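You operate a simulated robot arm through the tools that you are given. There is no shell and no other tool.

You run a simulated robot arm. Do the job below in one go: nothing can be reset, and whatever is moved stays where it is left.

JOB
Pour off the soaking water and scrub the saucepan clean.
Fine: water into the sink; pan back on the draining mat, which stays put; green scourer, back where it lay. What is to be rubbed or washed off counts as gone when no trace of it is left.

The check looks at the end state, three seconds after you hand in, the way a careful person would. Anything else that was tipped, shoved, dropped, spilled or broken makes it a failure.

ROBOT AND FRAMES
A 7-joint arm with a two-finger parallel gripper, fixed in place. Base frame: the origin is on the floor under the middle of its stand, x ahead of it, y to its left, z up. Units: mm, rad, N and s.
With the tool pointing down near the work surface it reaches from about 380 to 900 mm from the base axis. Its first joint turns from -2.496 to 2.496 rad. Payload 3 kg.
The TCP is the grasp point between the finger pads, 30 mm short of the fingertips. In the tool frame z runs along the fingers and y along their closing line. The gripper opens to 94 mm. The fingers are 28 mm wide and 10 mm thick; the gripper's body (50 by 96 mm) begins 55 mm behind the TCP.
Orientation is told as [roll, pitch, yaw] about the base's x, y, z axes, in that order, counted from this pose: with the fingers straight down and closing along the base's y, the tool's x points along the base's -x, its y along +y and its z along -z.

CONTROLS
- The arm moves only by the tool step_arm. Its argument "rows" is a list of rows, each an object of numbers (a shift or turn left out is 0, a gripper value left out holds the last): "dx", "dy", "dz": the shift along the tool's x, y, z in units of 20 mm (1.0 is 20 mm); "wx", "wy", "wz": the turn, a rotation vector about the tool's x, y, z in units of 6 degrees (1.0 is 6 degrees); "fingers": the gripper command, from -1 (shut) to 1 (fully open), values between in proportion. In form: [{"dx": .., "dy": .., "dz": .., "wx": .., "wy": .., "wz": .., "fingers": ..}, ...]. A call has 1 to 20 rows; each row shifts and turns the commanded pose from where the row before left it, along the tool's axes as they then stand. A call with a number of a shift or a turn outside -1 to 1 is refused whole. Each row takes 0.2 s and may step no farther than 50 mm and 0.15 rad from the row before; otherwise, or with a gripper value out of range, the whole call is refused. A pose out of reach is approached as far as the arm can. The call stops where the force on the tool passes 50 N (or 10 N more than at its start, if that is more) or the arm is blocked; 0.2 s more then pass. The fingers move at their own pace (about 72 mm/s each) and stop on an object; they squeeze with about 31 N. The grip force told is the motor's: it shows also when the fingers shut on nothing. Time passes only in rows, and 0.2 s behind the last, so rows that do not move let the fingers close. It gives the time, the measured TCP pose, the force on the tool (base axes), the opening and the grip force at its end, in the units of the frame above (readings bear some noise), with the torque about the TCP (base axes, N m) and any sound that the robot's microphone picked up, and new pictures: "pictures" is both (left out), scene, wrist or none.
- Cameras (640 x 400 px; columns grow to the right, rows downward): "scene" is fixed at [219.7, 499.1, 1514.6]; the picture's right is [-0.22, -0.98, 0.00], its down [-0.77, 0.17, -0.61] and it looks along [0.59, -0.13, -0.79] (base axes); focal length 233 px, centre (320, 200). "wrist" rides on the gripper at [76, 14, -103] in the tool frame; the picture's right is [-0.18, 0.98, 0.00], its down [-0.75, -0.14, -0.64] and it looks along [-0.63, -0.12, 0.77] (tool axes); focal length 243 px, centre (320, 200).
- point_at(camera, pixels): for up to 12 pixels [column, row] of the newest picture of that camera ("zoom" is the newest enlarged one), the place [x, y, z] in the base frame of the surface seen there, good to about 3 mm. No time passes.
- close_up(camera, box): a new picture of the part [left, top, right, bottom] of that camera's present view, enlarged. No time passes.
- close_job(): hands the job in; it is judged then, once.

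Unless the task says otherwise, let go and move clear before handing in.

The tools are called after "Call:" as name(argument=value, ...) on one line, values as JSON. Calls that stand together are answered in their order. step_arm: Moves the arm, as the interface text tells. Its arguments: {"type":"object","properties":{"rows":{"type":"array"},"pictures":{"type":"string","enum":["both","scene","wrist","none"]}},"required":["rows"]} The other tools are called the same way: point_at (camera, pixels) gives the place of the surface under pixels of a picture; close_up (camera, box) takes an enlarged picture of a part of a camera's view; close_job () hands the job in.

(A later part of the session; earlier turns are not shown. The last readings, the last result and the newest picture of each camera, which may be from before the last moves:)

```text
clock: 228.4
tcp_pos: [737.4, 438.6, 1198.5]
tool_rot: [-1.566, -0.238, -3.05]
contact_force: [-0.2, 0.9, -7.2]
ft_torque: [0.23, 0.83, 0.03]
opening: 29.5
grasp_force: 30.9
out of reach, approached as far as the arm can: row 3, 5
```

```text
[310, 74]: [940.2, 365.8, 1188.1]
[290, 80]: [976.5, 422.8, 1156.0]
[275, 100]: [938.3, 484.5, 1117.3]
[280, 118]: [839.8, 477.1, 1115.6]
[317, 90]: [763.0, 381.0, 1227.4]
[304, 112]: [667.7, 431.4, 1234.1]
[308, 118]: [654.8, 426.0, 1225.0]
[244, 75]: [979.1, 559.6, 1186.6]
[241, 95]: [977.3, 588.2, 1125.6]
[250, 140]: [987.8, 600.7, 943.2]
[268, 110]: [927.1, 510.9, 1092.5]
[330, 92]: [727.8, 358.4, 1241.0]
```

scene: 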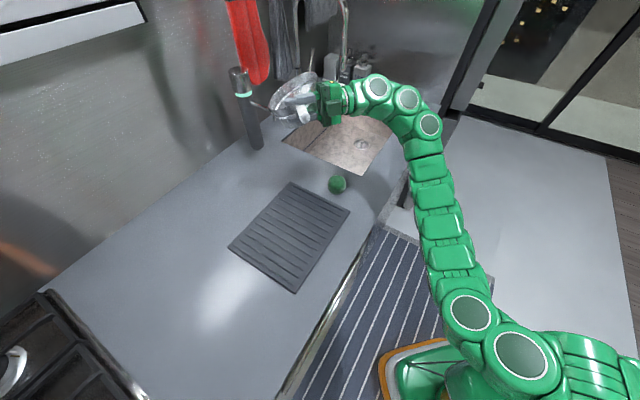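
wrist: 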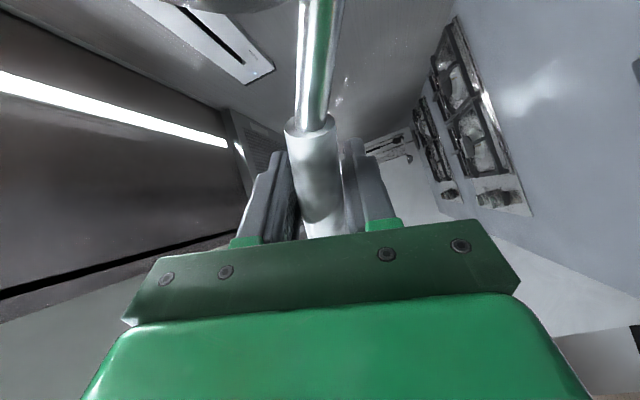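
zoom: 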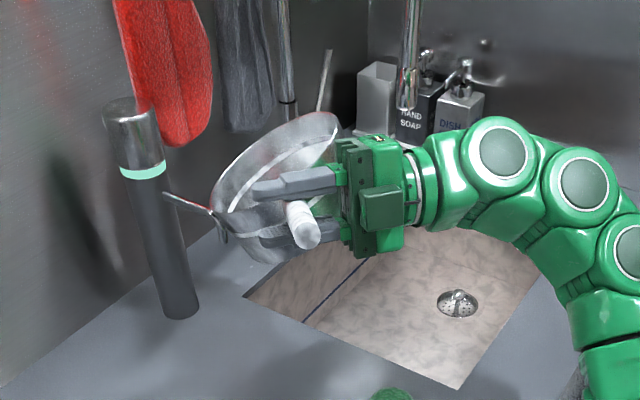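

The pan (now empty) has rolled about 31° in the grip and came close to the filter tap's spout at (927,511,1092), which still stands unchanged. I'll move away from it toward the sink in small steps.

Call:
step_arm(rows=[{"dx": 0.2, "dz": -0.7}, {"dx": 0.3, "dy": 0.1, "dz": -0.8}, {"dx": 0.3, "dy": 0.1, "dz": -0.8}, {"dx": 0.4, "dy": 0.1, "dz": -0.8}], pictures="none")

Call:
step_arm(rows=[{"dx": 0.5, "dy": 0.1, "dz": -0.8}, {"dx": 0.5, "dy": 0.1, "dz": -0.8}, {"dx": 0.5, "dy": 0.1, "dz": -0.8}, {"dx": 0.5, "dy": 0.1, "dz": -0.8}], pictures="scene")

Call:
close_up(camera="scene", box=[240, 30, 420, 180])

```text
clock: 229.4
tcp_pos: [764.6, 378.4, 1186.3]
tool_rot: [-1.569, -0.238, -3.053]
contact_force: [0.7, -0.3, -7.6]
ft_torque: [0.19, 0.8, 0.02]
opening: 29.7
grasp_force: 30.9
```

```text
clock: 230.4
tcp_pos: [807.4, 317.0, 1171.7]
tool_rot: [-1.569, -0.239, -3.054]
contact_force: [0.3, 0.3, -7.1]
ft_torque: [0.16, 0.81, 0.01]
opening: 29.6
grasp_force: 30.7
```

scene: 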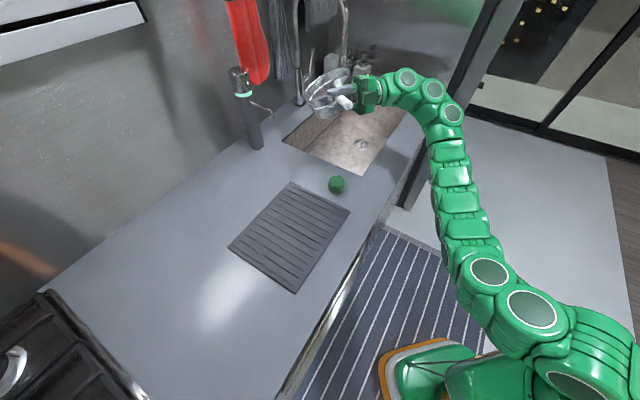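

```text
2.67 times, centred on (330, 105) of scene
```

zoom: 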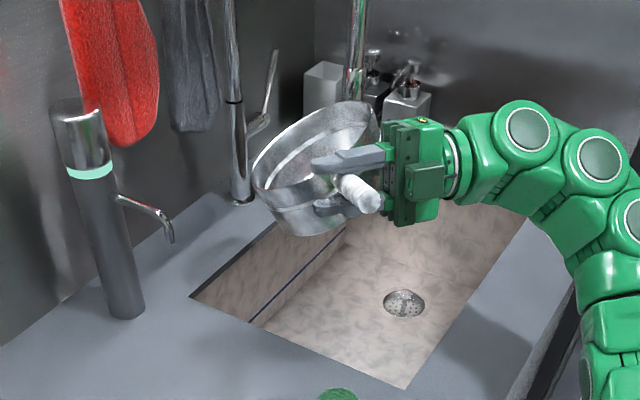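

Clear of the tap now. Continuing to the earlier sink pose.

Call:
step_arm(rows=[{"dx": 0.48, "dy": 0.08, "dz": -0.74}, {"dx": 0.48, "dy": 0.08, "dz": -0.74}, {"dx": 0.48, "dy": 0.08, "dz": -0.74}, {"dx": 0.48, "dy": 0.08, "dz": -0.74}, {"dx": 0.48, "dy": 0.08, "dz": -0.74}, {"dx": 0.48, "dy": 0.08, "dz": -0.74}, {"dx": 0.48, "dy": 0.08, "dz": -0.74}, {"dx": 0.48, "dy": 0.08, "dz": -0.74}], pictures="scene")

```text
clock: 232.2
tcp_pos: [888.7, 206.4, 1142.5]
tool_rot: [-1.568, -0.238, -3.052]
contact_force: [-0.5, 0.7, -7.9]
ft_torque: [0.21, 0.84, 0.02]
opening: 29.5
grasp_force: 30.6
```

scene: 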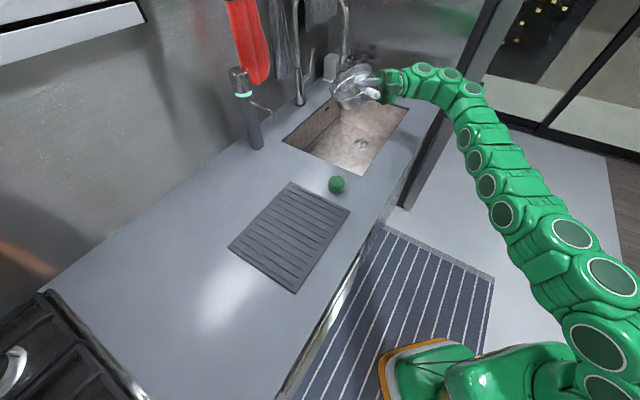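

Back at (889,206,1142). I'll restore the hand's original spin angle (as on the way out) and retrace the outward path in short checked legs.

Call:
step_arm(rows=[{"wz": -0.5}, {"wz": -0.6}, {"wz": -0.6}, {"wz": -0.6}, {"wz": -0.48}], pictures="none")

Call:
step_arm(rows=[{"dx": -0.3, "dz": 0.2}, {"dx": -0.577, "dz": 0.397}, {"dx": -0.577, "dz": 0.397}, {"dx": -0.577, "dz": 0.397}, {"dx": -0.577, "dz": 0.397}, {"dx": -0.577, "dz": 0.397}], pictures="none")

Call:
step_arm(rows=[{"dx": -0.577, "dz": 0.397}, {"dx": -0.577, "dz": 0.397}], pictures="scene")

```text
clock: 233.4
tcp_pos: [889.4, 205.8, 1141.3]
tool_rot: [-1.57, 0.054, -3.051]
contact_force: [-0.4, -0.6, -8.6]
ft_torque: [0.2, 1.15, -0.11]
opening: 37.8
grasp_force: 30.6
```

```text
clock: 234.8
tcp_pos: [821.6, 243.8, 1136.6]
tool_rot: [-1.568, 0.053, -3.053]
contact_force: [0.4, -0.8, -7.8]
ft_torque: [0.16, 0.89, 0.02]
opening: 36.8
grasp_force: 31.5
```

```text
clock: 235.4
tcp_pos: [799.1, 257.1, 1135.8]
tool_rot: [-1.569, 0.054, -3.051]
contact_force: [-0.1, -0.4, -7.1]
ft_torque: [0.17, 0.83, -0.04]
opening: 36.7
grasp_force: 31.2
```

scene: 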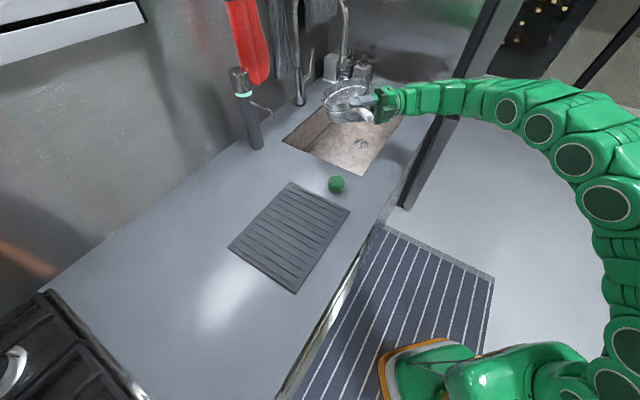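

That works: no flags and the arm has its earlier shape, at (799,257,1136). Continuing along the outward path.

Call:
step_arm(rows=[{"dx": -0.577, "dz": 0.397}, {"dx": -0.577, "dz": 0.397}, {"dx": -0.577, "dz": 0.397}, {"dx": -0.577, "dz": 0.397}, {"dx": -0.577, "dz": 0.397}, {"dx": -0.577, "dz": 0.397}, {"dx": -0.577, "dz": 0.397}, {"dx": -0.577, "dz": 0.397}, {"dx": -0.577, "dz": 0.397}, {"dx": -0.577, "dz": 0.397}], pictures="none")

Call:
step_arm(rows=[{"dx": -0.577, "dz": 0.397}, {"dx": -0.577, "dz": 0.397}, {"dx": -0.577, "dz": 0.397}, {"dx": -0.577, "dz": 0.397}, {"dx": -0.577, "dz": 0.397}, {"dx": -0.577, "dz": 0.397}], pictures="both")

Call:
close_up(camera="scene", box=[230, 100, 410, 260])

```text
clock: 237.6
tcp_pos: [675.5, 324.9, 1131.8]
tool_rot: [-1.568, 0.052, -3.053]
contact_force: [0.7, -1.2, -6.6]
ft_torque: [0.11, 0.81, 0.02]
opening: 36.5
grasp_force: 31.6
```

```text
clock: 239.0
tcp_pos: [604.3, 365.1, 1125.9]
tool_rot: [-1.569, 0.053, -3.054]
contact_force: [0.2, 0.2, -8.2]
ft_torque: [0.15, 0.86, 0.02]
opening: 36.1
grasp_force: 30.6
```

scene: 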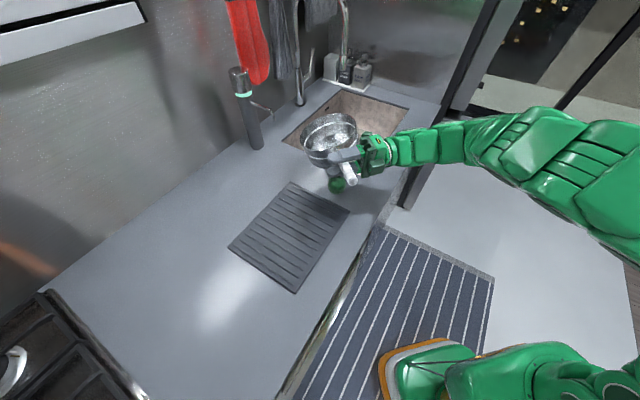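
wrist: 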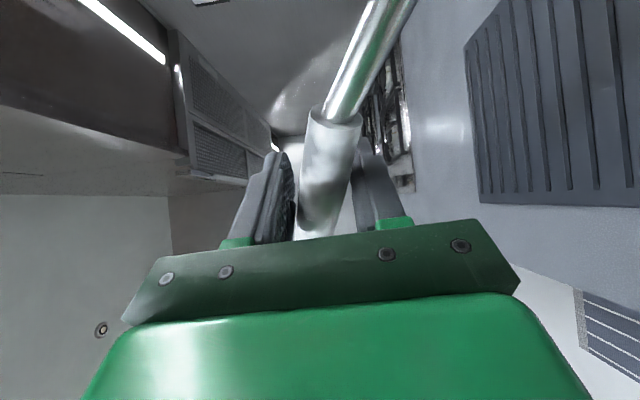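

```text
2.50 times, centred on (320, 180) of scene
```

zoom: 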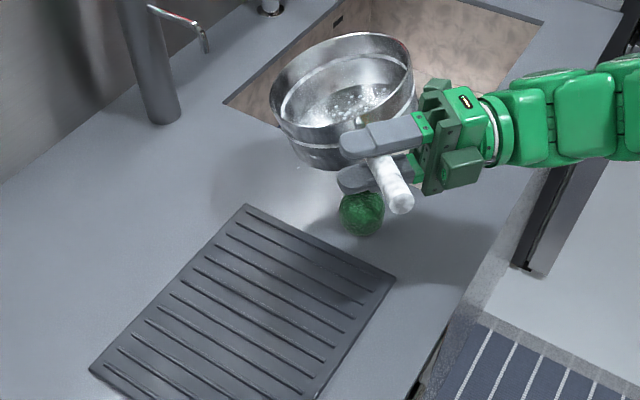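

The pan looks near-level again above the scourer's side. I'll measure its rim and handle for placing it.

Call:
point_at(camera="zoom", pixels=[[340, 33], [290, 60], [270, 95], [275, 118], [400, 45], [414, 75], [320, 133], [365, 118], [382, 175], [395, 195], [402, 205], [350, 95]])

Call:
close_up(camera="scene", box=[290, 100, 370, 180])

```text
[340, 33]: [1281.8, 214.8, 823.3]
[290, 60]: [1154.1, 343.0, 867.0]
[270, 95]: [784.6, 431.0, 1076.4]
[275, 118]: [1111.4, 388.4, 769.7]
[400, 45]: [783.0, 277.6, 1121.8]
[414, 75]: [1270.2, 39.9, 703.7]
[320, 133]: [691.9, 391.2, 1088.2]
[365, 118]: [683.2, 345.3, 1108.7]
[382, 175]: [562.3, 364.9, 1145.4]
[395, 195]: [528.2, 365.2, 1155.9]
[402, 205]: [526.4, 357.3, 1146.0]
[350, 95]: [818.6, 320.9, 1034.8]
```

```text
5.00 times, centred on (330, 140) of scene
```

zoom: 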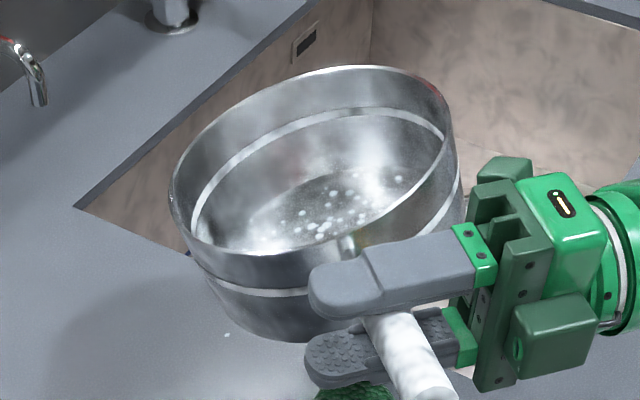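

The pan is rolled about 16° left with heading about -3°, and has slid ~15 mm outward in the grip; fine since it's empty. I'll carry it over the mat now.

Call:
step_arm(rows=[{"dx": -0.683, "dz": 0.645}, {"dx": -0.683, "dz": 0.645}, {"dx": -0.683, "dz": 0.645}, {"dx": -0.683, "dz": 0.645}, {"dx": -0.683, "dz": 0.645}, {"dx": -0.683, "dz": 0.645}, {"dx": -0.683, "dz": 0.645}, {"dx": -0.683, "dz": 0.645}, {"dx": -0.683, "dz": 0.645}, {"dx": -0.683, "dz": 0.645}, {"dx": -0.683, "dz": 0.645}, {"dx": -0.683, "dz": 0.645}], pictures="both")

Call:
close_up(camera="scene", box=[220, 150, 380, 310])

```text
clock: 241.6
tcp_pos: [426.5, 507.7, 1118.3]
tool_rot: [-1.568, 0.052, -3.053]
contact_force: [-0.3, 0.2, -7.2]
ft_torque: [0.18, 0.85, -0.02]
opening: 35.9
grasp_force: 30.9
```

scene: 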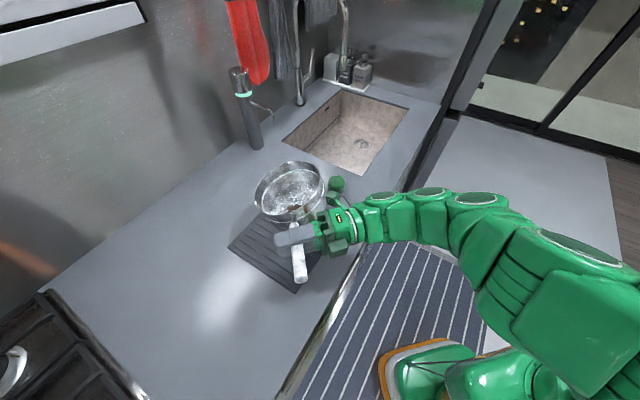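
wrist: 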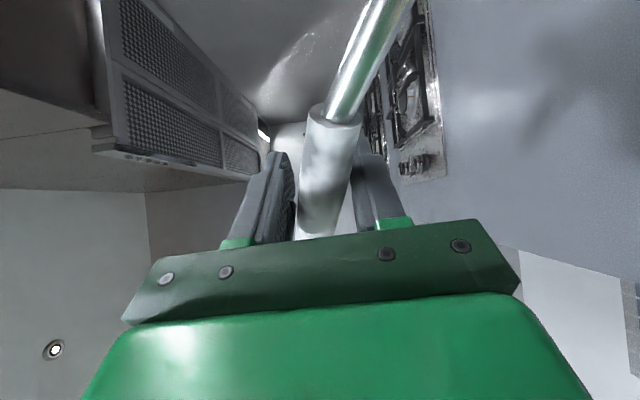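

```text
2.50 times, centred on (300, 230) of scene
```

zoom: 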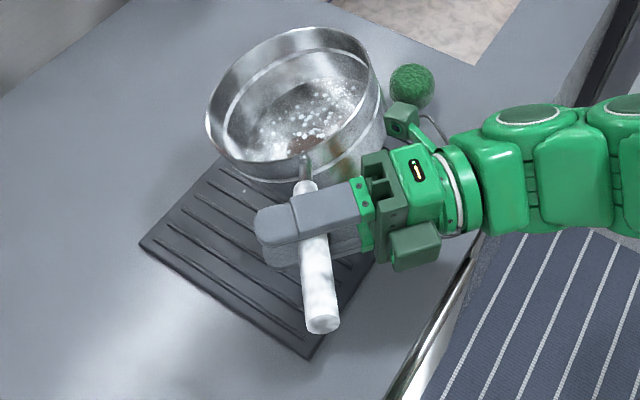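

Now over the mat; a brown stain shows inside at zoom (305,145). Measuring the rim to place accurately.

Call:
point_at(camera="zoom", pixels=[[212, 90], [235, 60], [280, 35], [330, 28], [365, 45], [384, 95], [215, 140], [250, 158], [300, 155], [312, 230], [315, 270], [322, 318]])

Call:
close_up(camera="scene", box=[250, 155, 330, 225])

```text
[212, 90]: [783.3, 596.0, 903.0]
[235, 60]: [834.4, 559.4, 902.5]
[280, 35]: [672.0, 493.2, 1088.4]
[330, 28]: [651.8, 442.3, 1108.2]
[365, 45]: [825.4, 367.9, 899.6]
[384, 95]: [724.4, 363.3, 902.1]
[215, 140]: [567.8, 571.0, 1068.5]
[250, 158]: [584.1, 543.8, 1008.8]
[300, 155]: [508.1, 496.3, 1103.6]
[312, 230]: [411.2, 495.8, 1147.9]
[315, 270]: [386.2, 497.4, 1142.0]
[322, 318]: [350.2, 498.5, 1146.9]
```

```text
5.71 times, centred on (290, 190) of scene
```

zoom: 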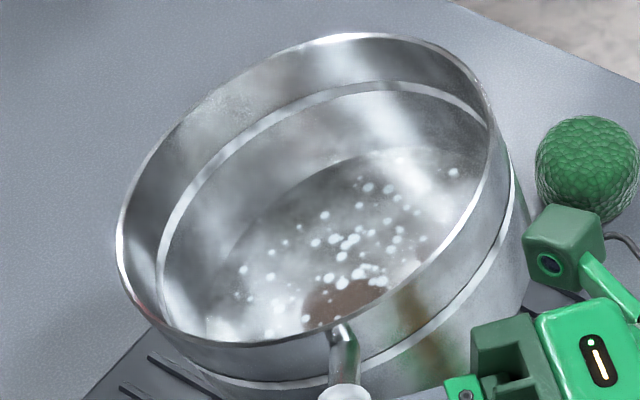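

Pan centre is at about (591,496), rolled left ~18°. I'll lower: its left bottom edge should touch first and roll it level on the mat.

Call:
step_arm(rows=[{"dy": 0.5}, {"dy": 0.6}, {"dy": 0.6}, {"dy": 0.6}, {"dy": 0.6}, {"dy": 0.6}, {"dy": 0.5}], pictures="none")

Call:
step_arm(rows=[{"dy": 0.25}, {"dy": 0.25}, {"dy": 0.25}], pictures="none")

Call:
step_arm(rows=[{"dy": 0.2}, {"dy": 0.2}], pictures="scene")

Call:
close_up(camera="scene", box=[220, 150, 380, 310])

```text
clock: 243.2
tcp_pos: [430.6, 505.8, 1037.8]
tool_rot: [-1.569, 0.052, -3.052]
contact_force: [0.6, 0.5, -7.1]
ft_torque: [0.18, 0.88, 0.04]
opening: 36.2
grasp_force: 31.1
```

```text
clock: 244.0
tcp_pos: [430.6, 505.2, 1024.1]
tool_rot: [-1.569, 0.05, -3.053]
contact_force: [-1.5, -0.8, -5.2]
ft_torque: [0.21, 0.72, 0.02]
opening: 35.0
grasp_force: 30.6
```

```text
clock: 244.6
tcp_pos: [431.7, 506.9, 1015.3]
tool_rot: [-1.569, 0.053, -3.053]
contact_force: [-1.5, -0.9, -5.0]
ft_torque: [0.14, 0.71, -0.07]
opening: 33.5
grasp_force: 30.9
```

scene: 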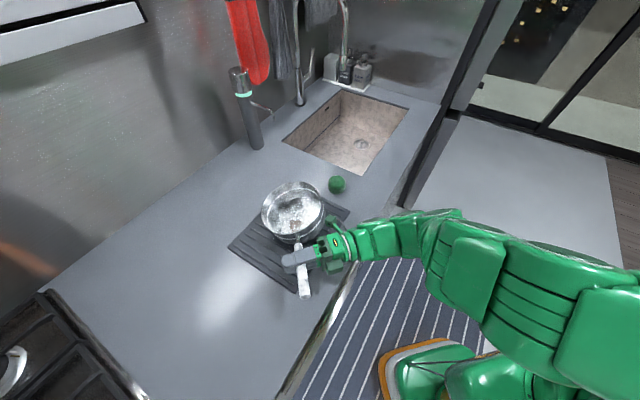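

```text
2.50 times, centred on (300, 230) of scene
```

zoom: 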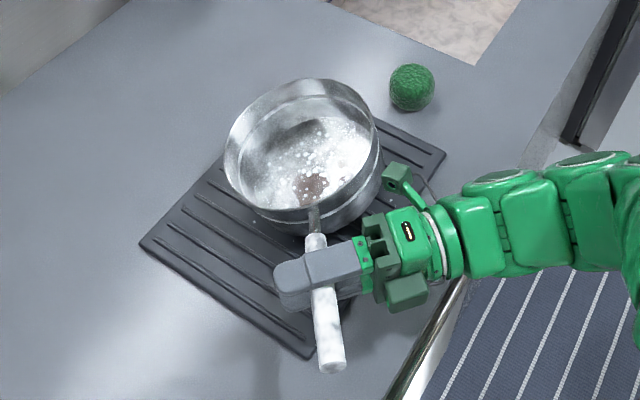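

Contact has begun and the pan is rolling level. Lowering the rest gently.

Call:
step_arm(rows=[{"dy": 0.2}, {"dy": 0.2}], pictures="none")

Call:
step_arm(rows=[{"dy": 0.15}, {"dy": 0.15}], pictures="none")

Call:
step_arm(rows=[{"dy": 0.15}, {}], pictures="scene")

Call:
close_up(camera="scene", box=[220, 150, 380, 310])

```text
clock: 245.2
tcp_pos: [433.5, 505.0, 1008.3]
tool_rot: [-1.568, 0.052, -3.053]
contact_force: [-0.8, -0.6, -5.5]
ft_torque: [0.19, 0.76, 0.04]
opening: 32.0
grasp_force: 31.2
```

```text
clock: 245.8
tcp_pos: [432.9, 506.6, 1001.5]
tool_rot: [-1.57, 0.052, -3.054]
contact_force: [-1.3, -0.6, -5.0]
ft_torque: [0.24, 0.7, 0.06]
opening: 31.4
grasp_force: 31.3
```

```text
clock: 246.4
tcp_pos: [433.9, 506.8, 999.0]
tool_rot: [-1.568, 0.052, -3.052]
contact_force: [-1.8, -0.9, -4.7]
ft_torque: [0.21, 0.77, 0.01]
opening: 31.1
grasp_force: 31.4
```

scene: 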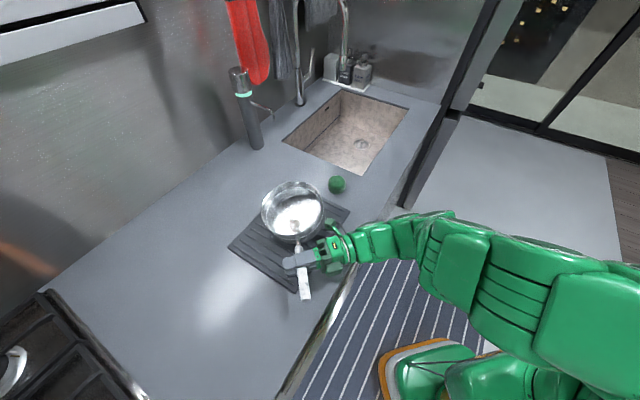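

```text
2.50 times, centred on (300, 230) of scene
```

zoom: 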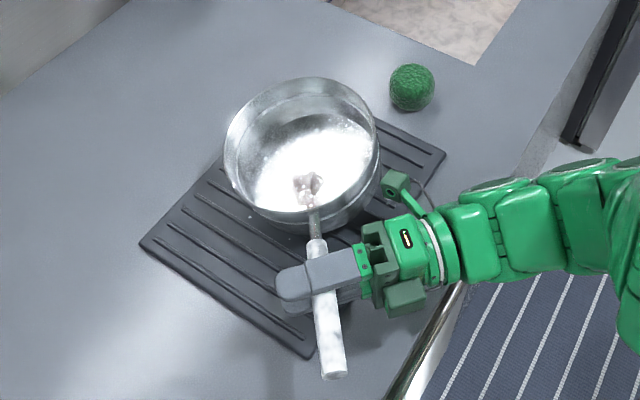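

Nearly level. Lowering the last few millimetres.

Call:
step_arm(rows=[{"dy": 0.12}, {"dy": 0.1}], pictures="none")

Call:
step_arm(rows=[{"dy": 0.1}, {"dy": 0.1}], pictures="none")

Call:
step_arm(rows=[{"dy": 0.1}, {}], pictures="scene")

Call:
close_up(camera="scene", box=[220, 150, 380, 310])

Call:
point_at(camera="zoom", pixels=[[230, 130], [250, 100], [300, 79], [355, 95], [378, 140], [228, 165], [260, 205], [305, 212], [322, 300], [330, 345]])

```text
clock: 247.0
tcp_pos: [432.9, 506.7, 994.1]
tool_rot: [-1.568, 0.053, -3.051]
contact_force: [-2.3, -1.4, -4.3]
ft_torque: [0.15, 0.69, -0.1]
opening: 30.3
grasp_force: 30.7
```

```text
clock: 247.6
tcp_pos: [434.0, 506.1, 990.7]
tool_rot: [-1.569, 0.05, -3.051]
contact_force: [-4.2, -1.1, -2.4]
ft_torque: [0.21, 0.64, -0.02]
opening: 29.9
grasp_force: 30.8
```

```text
clock: 248.2
tcp_pos: [434.2, 507.8, 988.0]
tool_rot: [-1.569, 0.054, -3.053]
contact_force: [-2.3, -3.2, -3.6]
ft_torque: [0.13, 0.6, -0.25]
opening: 29.4
grasp_force: 30.8
```

scene: 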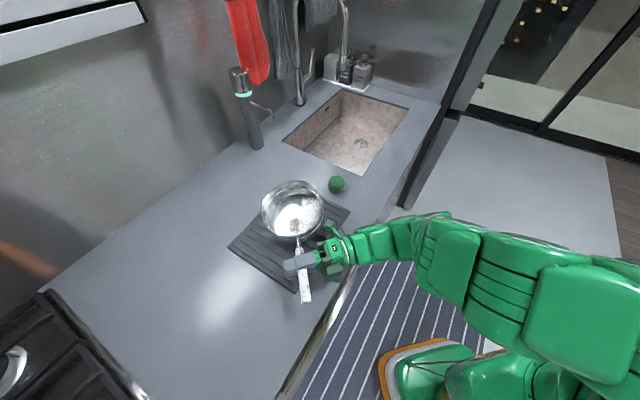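

```text
2.50 times, centred on (300, 230) of scene
```

zoom: 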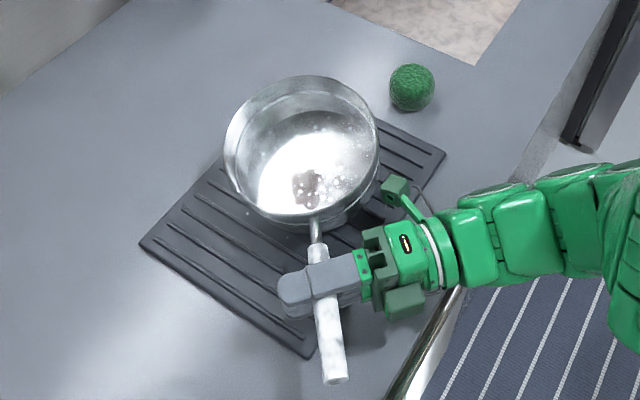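

```text
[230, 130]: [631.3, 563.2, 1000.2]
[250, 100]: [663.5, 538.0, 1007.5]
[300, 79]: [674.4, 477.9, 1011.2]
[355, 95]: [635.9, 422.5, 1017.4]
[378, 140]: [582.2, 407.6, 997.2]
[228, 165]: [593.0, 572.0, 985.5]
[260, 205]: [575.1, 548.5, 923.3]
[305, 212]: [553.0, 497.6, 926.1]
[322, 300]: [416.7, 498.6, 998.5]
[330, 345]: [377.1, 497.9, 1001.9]
```

Far rim is at 1011, so I've pushed the handle a bit low and tipped the front up about 5°. I'll rotate the hand front-down and ease up so it sits flat before releasing.

Call:
step_arm(rows=[{"wz": 0.35, "dy": -0.1}, {"wz": 0.35, "dy": -0.1}, {"wz": 0.3, "dy": -0.1}, {}], pictures="none")

Call:
step_arm(rows=[{"wz": 0.3, "dy": -0.08}, {"wz": 0.3, "dy": -0.08}, {}], pictures="scene")

Call:
close_up(camera="scene", box=[220, 150, 380, 310])

Call:
point_at(camera="zoom", pixels=[[230, 135], [250, 105], [300, 83], [355, 100], [376, 140], [228, 165], [318, 225], [322, 300], [330, 345]])

```text
clock: 249.2
tcp_pos: [434.3, 507.6, 993.6]
tool_rot: [-1.568, -0.051, -3.053]
contact_force: [1.2, -0.4, -5.9]
ft_torque: [0.14, 0.66, -0.12]
opening: 28.2
grasp_force: 31.1
```

```text
clock: 250.0
tcp_pos: [435.0, 507.2, 997.0]
tool_rot: [-1.568, -0.114, -3.052]
contact_force: [2.4, -3.1, -3.2]
ft_torque: [0.19, 0.04, -0.49]
opening: 28.3
grasp_force: 30.9
```

scene: 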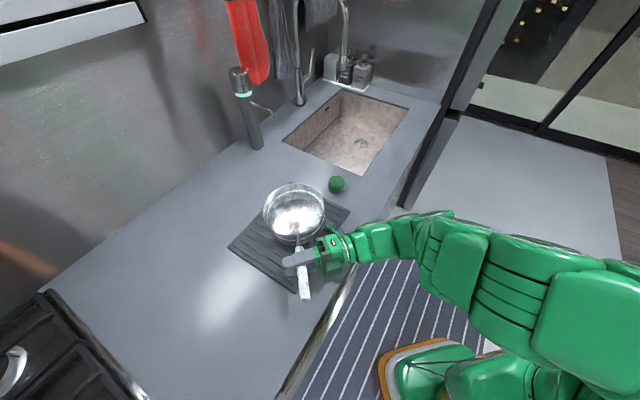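

```text
2.50 times, centred on (300, 230) of scene
```

zoom: 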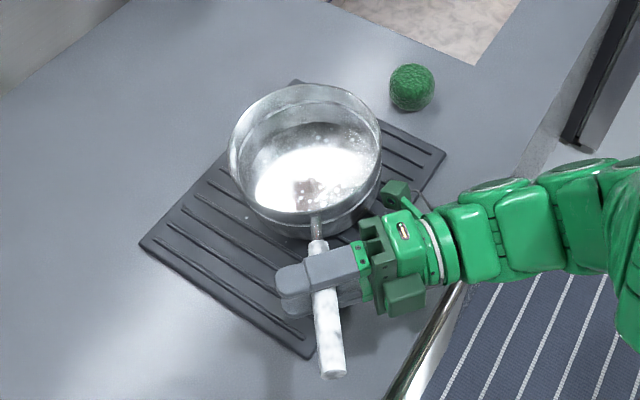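

```text
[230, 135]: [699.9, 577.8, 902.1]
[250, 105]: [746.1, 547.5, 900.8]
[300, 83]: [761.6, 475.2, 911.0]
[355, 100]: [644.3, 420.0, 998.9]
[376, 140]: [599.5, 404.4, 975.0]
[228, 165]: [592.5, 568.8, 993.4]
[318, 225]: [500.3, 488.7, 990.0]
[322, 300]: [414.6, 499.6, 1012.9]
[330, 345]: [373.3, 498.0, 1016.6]
```

Torque is near zero and the rim reads about 990-999, so it sits flat. Opening the fingers.

Call:
step_arm(rows=[{"fingers": -0.35}, {"fingers": -0.2}, {"fingers": 0.2}, {"fingers": 0.8}, {"fingers": 1}], pictures="none")

Call:
step_arm(rows=[{"dz": -0.5}, {"dz": -1}, {"dz": -1}, {"dz": -1}, {"dz": -1}, {"dz": -1}, {"dz": -1}], pictures="both")

Call:
close_up(camera="scene", box=[220, 150, 380, 310])

```text
clock: 251.2
tcp_pos: [433.3, 506.8, 996.7]
tool_rot: [-1.569, -0.115, -3.052]
contact_force: [-0.1, -0.9, 0.3]
ft_torque: [0.0, 0.02, 0.02]
opening: 93.9
grasp_force: 0.1
```

```text
clock: 252.8
tcp_pos: [444.8, 377.4, 995.6]
tool_rot: [-1.568, -0.115, -3.052]
contact_force: [0.8, 0.1, 0.7]
ft_torque: [0.03, 0.0, 0.0]
opening: 94.0
grasp_force: 0.0
```

scene: 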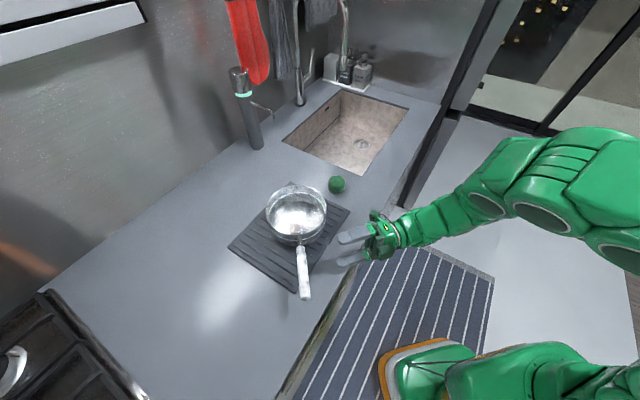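
wrist: 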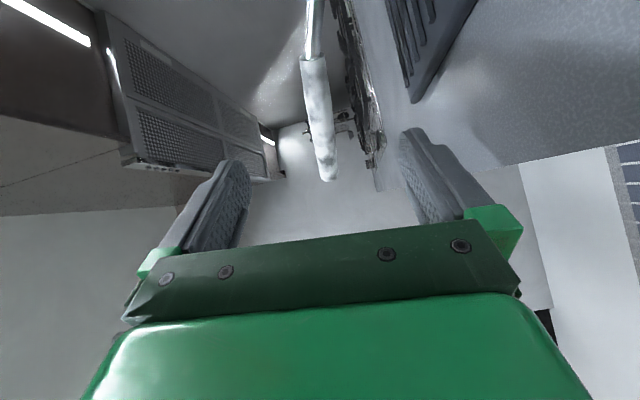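

```text
2.50 times, centred on (300, 230) of scene
```

zoom: 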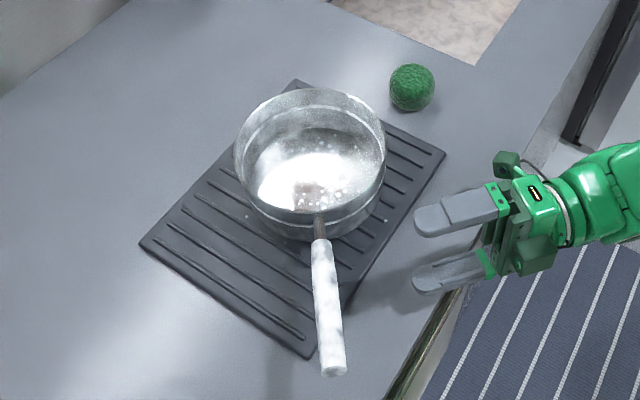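

The pan stands on the mat, released. I'll look closely inside for water and dirt.

Call:
close_up(camera="scene", box=[255, 175, 340, 250])

Call:
point_at(camera="scene", pixels=[[296, 186], [267, 205], [270, 225], [325, 205], [318, 222], [298, 215], [290, 225], [310, 205], [300, 228], [303, 250], [305, 275], [308, 295]])

```text
5.33 times, centred on (298, 212) of scene
```

zoom: 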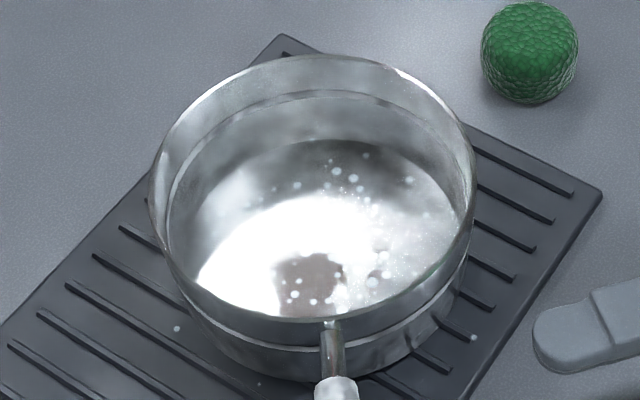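

```text
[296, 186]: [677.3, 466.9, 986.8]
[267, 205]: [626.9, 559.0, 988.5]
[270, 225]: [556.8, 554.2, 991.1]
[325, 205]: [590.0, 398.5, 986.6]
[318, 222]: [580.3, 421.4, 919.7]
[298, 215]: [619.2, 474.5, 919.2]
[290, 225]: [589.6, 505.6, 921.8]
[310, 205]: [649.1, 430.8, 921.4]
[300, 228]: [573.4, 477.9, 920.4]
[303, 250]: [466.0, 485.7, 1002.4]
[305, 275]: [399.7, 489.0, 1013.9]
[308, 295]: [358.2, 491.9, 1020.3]
```

Inside, the floor reads z≈920 everywhere with no water layer; brown stains are visible near (310,275). The pan centre is (596,481), fully on the mat. I'll raise, unflip the hand and return the tool to pointing down.

Call:
step_arm(rows=[{"dy": -0.964}, {"dy": -0.964}, {"dy": -0.964}, {"dy": -0.964}, {"dy": -0.964}, {"dy": -0.964}, {"dy": -0.964}], pictures="none")

Call:
step_arm(rows=[{"wz": 1}, {"wz": 1}, {"wz": 1}, {"wz": 1}, {"wz": 1}, {"wz": 1}, {"wz": 1}, {"wz": 1}, {"wz": 1}, {"wz": 1}, {"wz": 1}, {"wz": 1}, {"wz": 1}, {"wz": 1}, {"wz": 1}], pictures="none")

Call:
step_arm(rows=[{"wz": 1}, {"wz": 1}, {"wz": 1}, {"wz": 1}, {"wz": 1}, {"wz": 1}, {"wz": 1}, {"wz": 1}, {"wz": 1}, {"wz": 1}, {"wz": 1}, {"wz": 1}, {"wz": 1}, {"wz": 0.9}], pictures="none")

Call:
step_arm(rows=[{"wx": 1}, {"wx": 1}, {"wx": 1}, {"wx": 1}, {"wx": 1}, {"wx": 1}, {"wx": 1}, {"wx": 1}, {"wx": 1}, {"wx": 1}, {"wx": 1}, {"wx": 1}, {"wx": 1}, {"wx": 1}, {"wx": 1}], pictures="both")

```text
clock: 254.4
tcp_pos: [460.3, 381.4, 1132.4]
tool_rot: [-1.568, -0.113, -3.054]
contact_force: [-0.8, -0.2, -1.2]
ft_torque: [-0.03, 0.0, 0.01]
opening: 94.0
grasp_force: 0.1
```

```text
clock: 257.6
tcp_pos: [462.0, 379.7, 1131.8]
tool_rot: [1.554, -1.454, 0.106]
contact_force: [-0.3, 0.1, -0.8]
ft_torque: [0.03, 0.02, -0.01]
opening: 94.0
grasp_force: 0.0
```

```text
clock: 260.6
tcp_pos: [461.1, 379.3, 1131.4]
tool_rot: [1.569, 0.002, 0.089]
contact_force: [-0.4, -0.3, -0.9]
ft_torque: [0.01, 0.01, 0.0]
opening: 94.3
grasp_force: 0.1
```

```text
clock: 264.0
tcp_pos: [438.4, 323.7, 1047.4]
tool_rot: [0.211, 0.041, 0.072]
contact_force: [-0.4, -0.1, 0.6]
ft_torque: [0.01, -0.02, 0.02]
opening: 93.9
grasp_force: 0.1
out of reach, approached as far as the arm can: row 11, 12, 13, 14, 15
stopped in row 15: the arm was blocked; the commanded pose is now the measured one
```

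scene: 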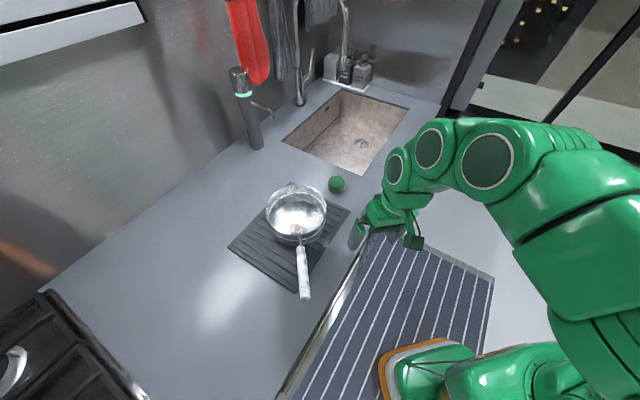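
wrist: 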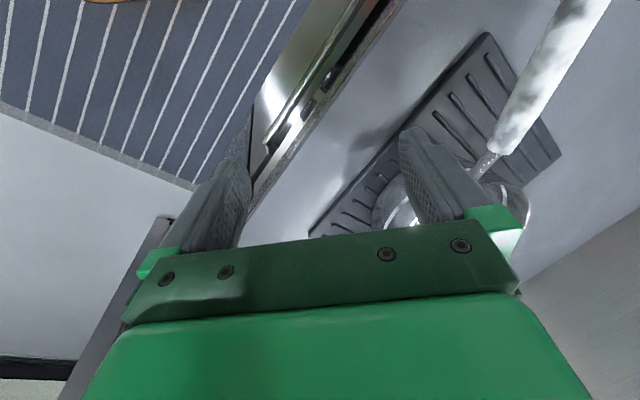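

The tool is almost down but the arm hit a limit and slid to (438,324,1047), clear of things. I'll rise and move outward a bit, then finish levelling.

Call:
step_arm(rows=[{"dz": -1}, {"dz": -1}, {"dz": -1}, {"dz": -1}, {"dx": -1, "dz": -0.5}, {"dx": -1, "dz": -0.5}, {"dx": -1}, {"dx": -1}], pictures="none")

Call:
step_arm(rows=[{"wx": 1}, {"wx": 1}], pictures="both")

```text
clock: 265.8
tcp_pos: [473.7, 295.6, 1125.1]
tool_rot: [0.205, 0.033, 0.084]
contact_force: [-0.2, -0.2, 0.8]
ft_torque: [0.0, -0.04, -0.06]
opening: 94.2
grasp_force: 0.1
out of reach, approached as far as the arm can: row 3, 5, 6, 7, 8
```

```text
clock: 266.4
tcp_pos: [465.7, 252.3, 1118.7]
tool_rot: [0.002, 0.042, 0.075]
contact_force: [-0.5, 0.4, 0.3]
ft_torque: [0.0, 0.02, -0.05]
opening: 93.9
grasp_force: 0.0
out of reach, approached as far as the arm can: row 1, 2
```

scene: 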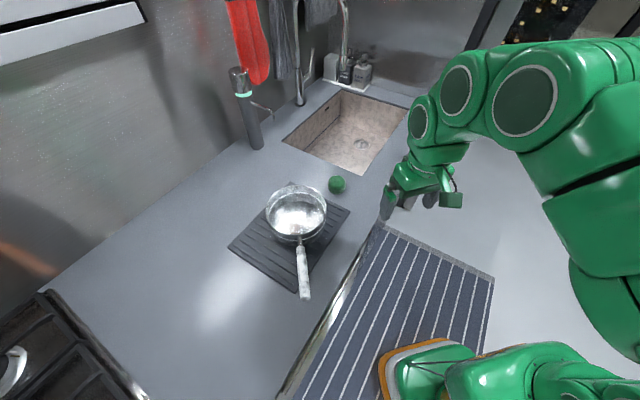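
wrist: 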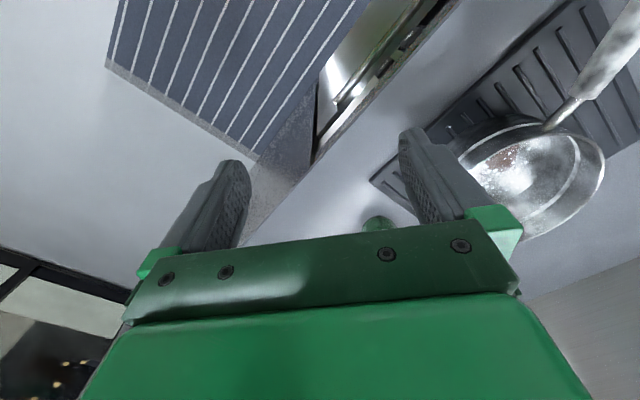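

Tool is down now at (466,252,1119), but moves are still flagged. I'll test moving outward and up in short legs to find free motion again.

Call:
step_arm(rows=[{"dx": -1}, {"dx": -1}, {"dx": -1}], pictures="none")

Call:
step_arm(rows=[{"wz": 1}, {"wz": 1}, {"wz": 1}], pictures="none")

Call:
step_arm(rows=[{"dy": 1}, {"dy": 1}, {"dy": 1}], pictures="scene")

```text
clock: 267.2
tcp_pos: [495.9, 244.1, 1114.6]
tool_rot: [0.002, 0.034, 0.08]
contact_force: [0.3, -0.2, -0.6]
ft_torque: [0.02, 0.0, 0.01]
opening: 94.0
grasp_force: 0.0
out of reach, approached as far as the arm can: row 1, 2, 3
```

```text
clock: 268.0
tcp_pos: [494.9, 245.0, 1114.5]
tool_rot: [0.002, 0.035, 0.079]
contact_force: [-1.1, 0.5, 0.6]
ft_torque: [0.05, -0.02, -0.01]
opening: 93.8
grasp_force: 0.1
out of reach, approached as far as the arm can: row 1, 2, 3
```

```text
clock: 268.8
tcp_pos: [483.8, 250.8, 1113.2]
tool_rot: [0.004, 0.035, 0.081]
contact_force: [0.1, 0.2, 0.3]
ft_torque: [0.0, 0.01, -0.03]
opening: 93.9
grasp_force: 0.1
out of reach, approached as far as the arm can: row 1, 2, 3
```

scene: 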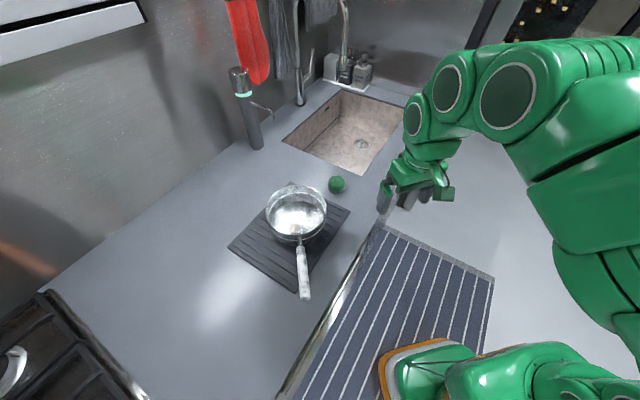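

Turning one way is blocked (roll joint at its end); I'll turn the tool the other way by 60° and retest.

Call:
step_arm(rows=[{"wz": -1}, {"wz": -1}, {"wz": -1}, {"wz": -1}, {"wz": -1}, {"wz": -1}, {"wz": -1}, {"wz": -1}, {"wz": -1}, {"wz": -1}], pictures="none")

Call:
step_arm(rows=[{"dz": -1}, {"dz": -1}, {"dz": -1}, {"dz": -1}], pictures="none")

Call:
step_arm(rows=[{"dx": -1}, {"dx": -1}, {"dx": -1}, {"dx": -1}, {"dx": -1}], pictures="both")

```text
clock: 271.0
tcp_pos: [483.1, 250.6, 1110.5]
tool_rot: [0.03, 0.016, 1.126]
contact_force: [1.0, -0.4, 0.5]
ft_torque: [-0.03, 0.01, 0.01]
opening: 94.0
grasp_force: 0.0
```

```text
clock: 272.0
tcp_pos: [484.4, 250.7, 1190.5]
tool_rot: [0.032, 0.017, 1.127]
contact_force: [0.1, -1.1, -0.2]
ft_torque: [0.0, 0.02, -0.03]
opening: 94.1
grasp_force: 0.2
```

```text
clock: 273.2
tcp_pos: [528.6, 341.2, 1191.3]
tool_rot: [0.032, 0.016, 1.127]
contact_force: [0.8, 0.0, 0.4]
ft_torque: [-0.01, 0.02, -0.01]
opening: 94.0
grasp_force: 0.1
```

scene: 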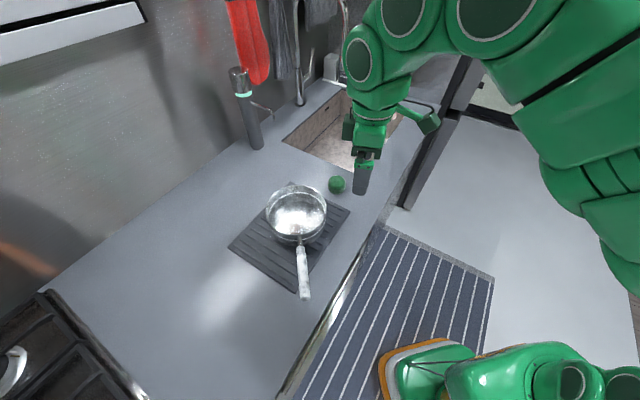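
wrist: 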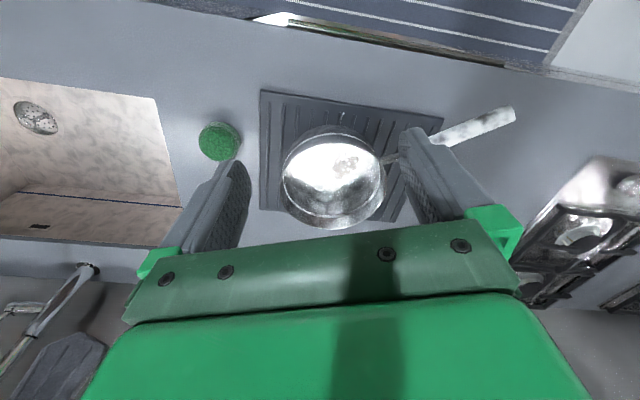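

Free motion again: tool down at (529,341,1191), yaw 65°. Zooming into the pan from the wrist camera.

Call:
close_up(camera="wrist", box=[270, 115, 400, 240])

Call:
point_at(camera="wrist", pixels=[[333, 150], [333, 170], [320, 180], [345, 180], [350, 165], [360, 180], [333, 205], [315, 195], [300, 175], [218, 140], [283, 175], [384, 175]])

```text
3.20 times, centred on (335, 178) of wrist
```

zoom: 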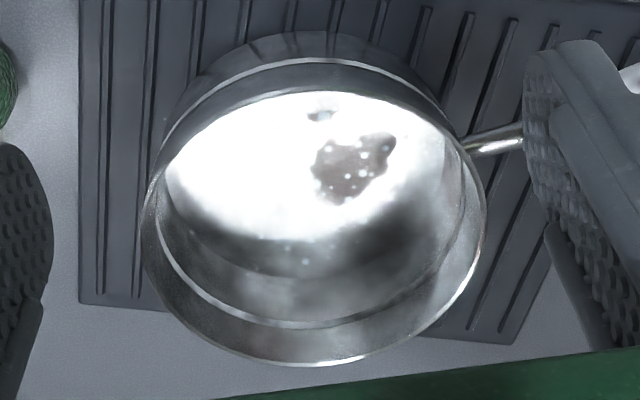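

```text
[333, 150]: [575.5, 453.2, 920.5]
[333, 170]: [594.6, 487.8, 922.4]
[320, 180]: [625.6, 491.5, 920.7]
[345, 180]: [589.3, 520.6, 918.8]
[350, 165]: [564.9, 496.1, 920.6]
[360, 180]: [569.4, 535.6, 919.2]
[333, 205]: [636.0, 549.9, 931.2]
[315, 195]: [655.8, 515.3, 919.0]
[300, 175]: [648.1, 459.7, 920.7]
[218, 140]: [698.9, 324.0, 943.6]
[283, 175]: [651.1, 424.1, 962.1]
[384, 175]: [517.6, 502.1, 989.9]
```

The main stain is the brown patch at zoom (350,165) plus a small spot at (320,115); glare may hide more. I'll locate the stain's edges.

Call:
point_at(camera="zoom", pixels=[[350, 165], [313, 165], [330, 140], [395, 140], [375, 175], [345, 203], [320, 115], [300, 117], [288, 250], [305, 255], [333, 62], [150, 230]])

Call:
step_arm(rows=[{"dy": 1, "dx": 0.5}, {"dy": 1, "dx": 0.5}, {"dy": 1, "dx": 0.5}, {"dy": 1, "dx": 0.5}, {"dy": 1, "dx": 0.5}], pictures="wrist")

```text
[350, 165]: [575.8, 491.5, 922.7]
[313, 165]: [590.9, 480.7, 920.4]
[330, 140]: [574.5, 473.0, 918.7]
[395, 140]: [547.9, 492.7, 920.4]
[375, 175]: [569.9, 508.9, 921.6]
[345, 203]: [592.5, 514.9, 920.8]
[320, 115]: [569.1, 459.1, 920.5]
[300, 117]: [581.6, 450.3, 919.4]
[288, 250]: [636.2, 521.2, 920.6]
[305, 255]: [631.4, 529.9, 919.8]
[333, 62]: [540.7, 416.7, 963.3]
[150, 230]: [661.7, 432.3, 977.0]
```

```text
clock: 274.6
tcp_pos: [437.6, 321.0, 1174.8]
tool_rot: [0.093, 0.037, 1.088]
contact_force: [0.1, -0.4, 0.6]
ft_torque: [0.02, -0.01, 0.02]
opening: 94.1
grasp_force: 0.2
stopped in row 5: the arm was blocked; the commanded pose is now the measured one
```

wrist: 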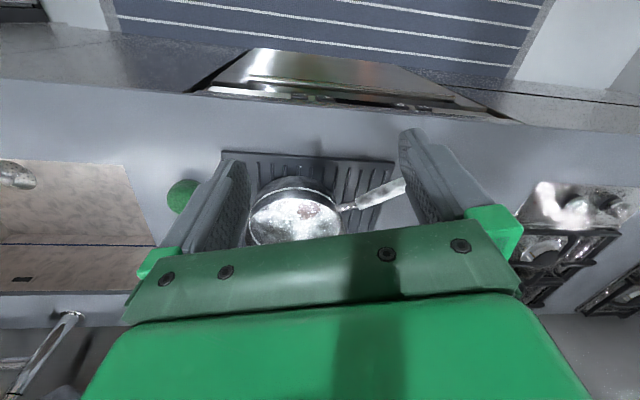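

I moved the wrong way and hit a reach limit; no contact. Now toward the scourer to measure its exact resting place from above.

Call:
step_arm(rows=[{"dx": -0.446, "dy": -0.95}, {"dx": -0.446, "dy": -0.95}, {"dx": -0.446, "dy": -0.95}, {"dx": -0.446, "dy": -0.95}, {"dx": -0.446, "dy": -0.95}, {"dx": -0.446, "dy": -0.95}, {"dx": -0.446, "dy": -0.95}, {"dx": -0.446, "dy": -0.95}, {"dx": -0.446, "dy": -0.95}, {"dx": -0.446, "dy": -0.95}, {"dx": -0.446, "dy": -0.95}, {"dx": -0.446, "dy": -0.95}], pictures="both")

Call:
close_up(camera="scene", box=[250, 165, 350, 255])

```text
clock: 277.2
tcp_pos: [683.6, 309.8, 1150.1]
tool_rot: [0.088, 0.039, 1.091]
contact_force: [0.2, -1.2, 1.0]
ft_torque: [0.01, 0.02, 0.02]
opening: 94.0
grasp_force: 0.1
```

scene: 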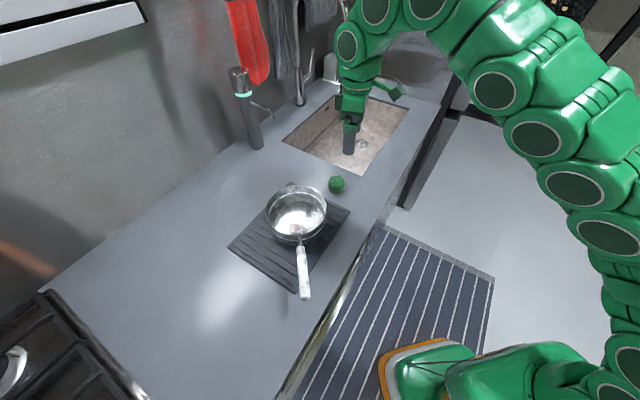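
wrist: 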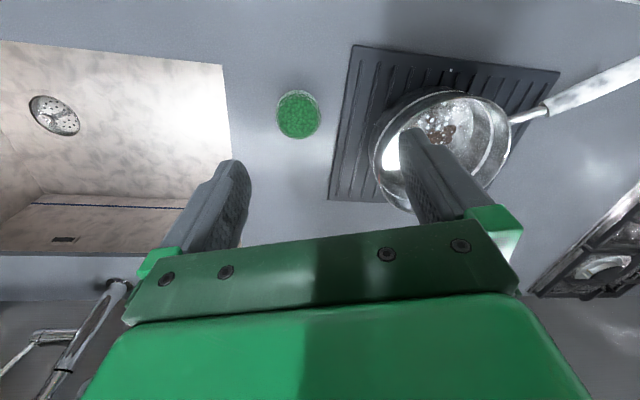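

```text
4.44 times, centred on (300, 210) of scene
```

zoom: 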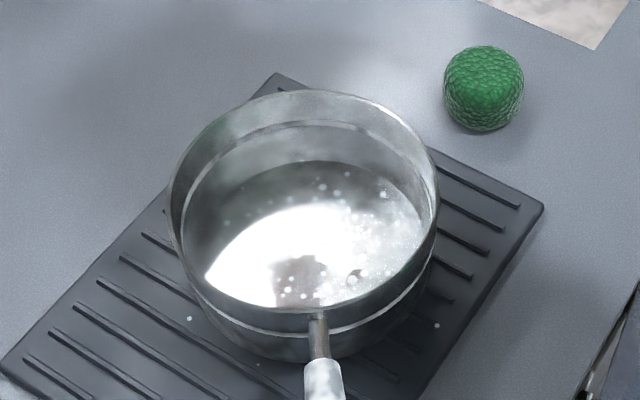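

Clear views now. I'll square the tool and zoom on the scourer and the pan's inside.

Call:
step_arm(rows=[{"wx": 0.84, "wy": -0.37}], pictures="wrist")

Call:
close_up(camera="wrist", box=[240, 60, 360, 160])

Call:
point_at(camera="zoom", pixels=[[310, 60], [310, 100], [310, 130], [250, 110], [370, 110], [310, 190], [240, 110], [378, 110], [280, 80], [340, 80], [260, 165], [360, 165]])

Call:
close_up(camera="wrist", box=[360, 70, 530, 220])

```text
clock: 277.6
tcp_pos: [683.4, 309.9, 1149.4]
tool_rot: [0.002, 0.001, 1.087]
contact_force: [-0.1, 0.2, 0.5]
ft_torque: [-0.01, 0.01, -0.01]
opening: 93.9
grasp_force: 0.0
```

wrist: 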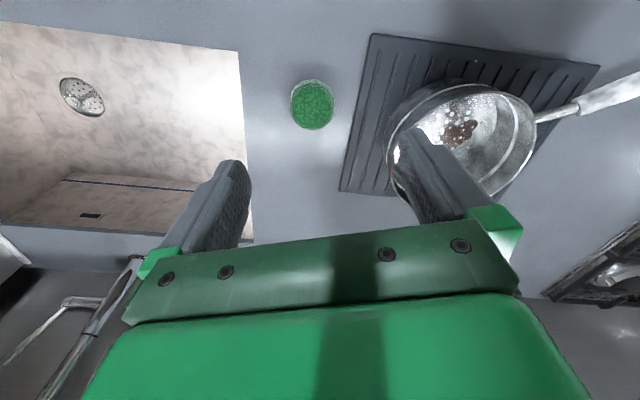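

```text
4.00 times, centred on (300, 110) of wrist
```

zoom: 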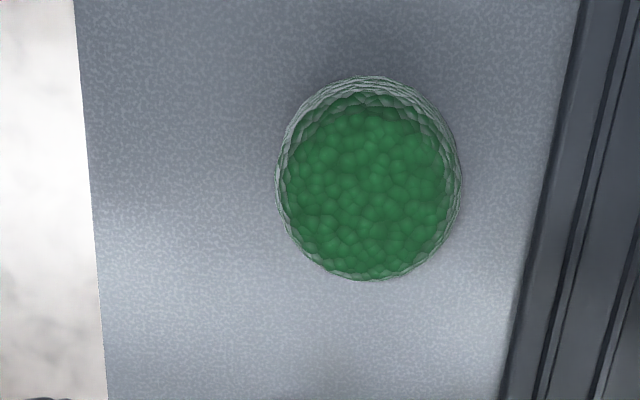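

```text
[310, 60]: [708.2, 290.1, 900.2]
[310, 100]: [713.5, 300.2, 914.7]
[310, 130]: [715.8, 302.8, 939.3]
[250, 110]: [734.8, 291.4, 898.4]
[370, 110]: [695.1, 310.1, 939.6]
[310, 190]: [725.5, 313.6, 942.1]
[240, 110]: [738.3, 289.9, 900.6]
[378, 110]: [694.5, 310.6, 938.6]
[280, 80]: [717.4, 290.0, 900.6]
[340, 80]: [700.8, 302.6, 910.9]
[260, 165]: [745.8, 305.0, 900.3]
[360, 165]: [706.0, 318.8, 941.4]
```

```text
2.67 times, centred on (445, 145) of wrist
```

zoom: 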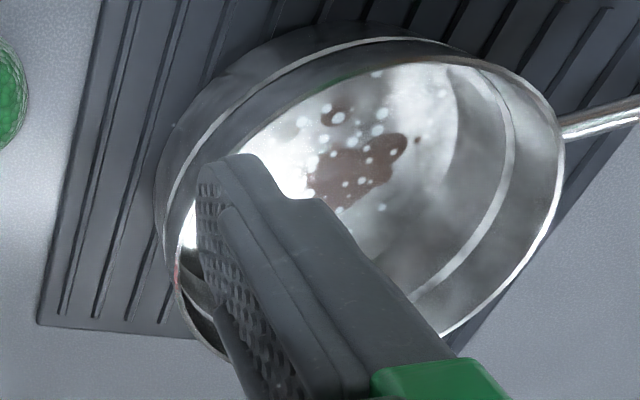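

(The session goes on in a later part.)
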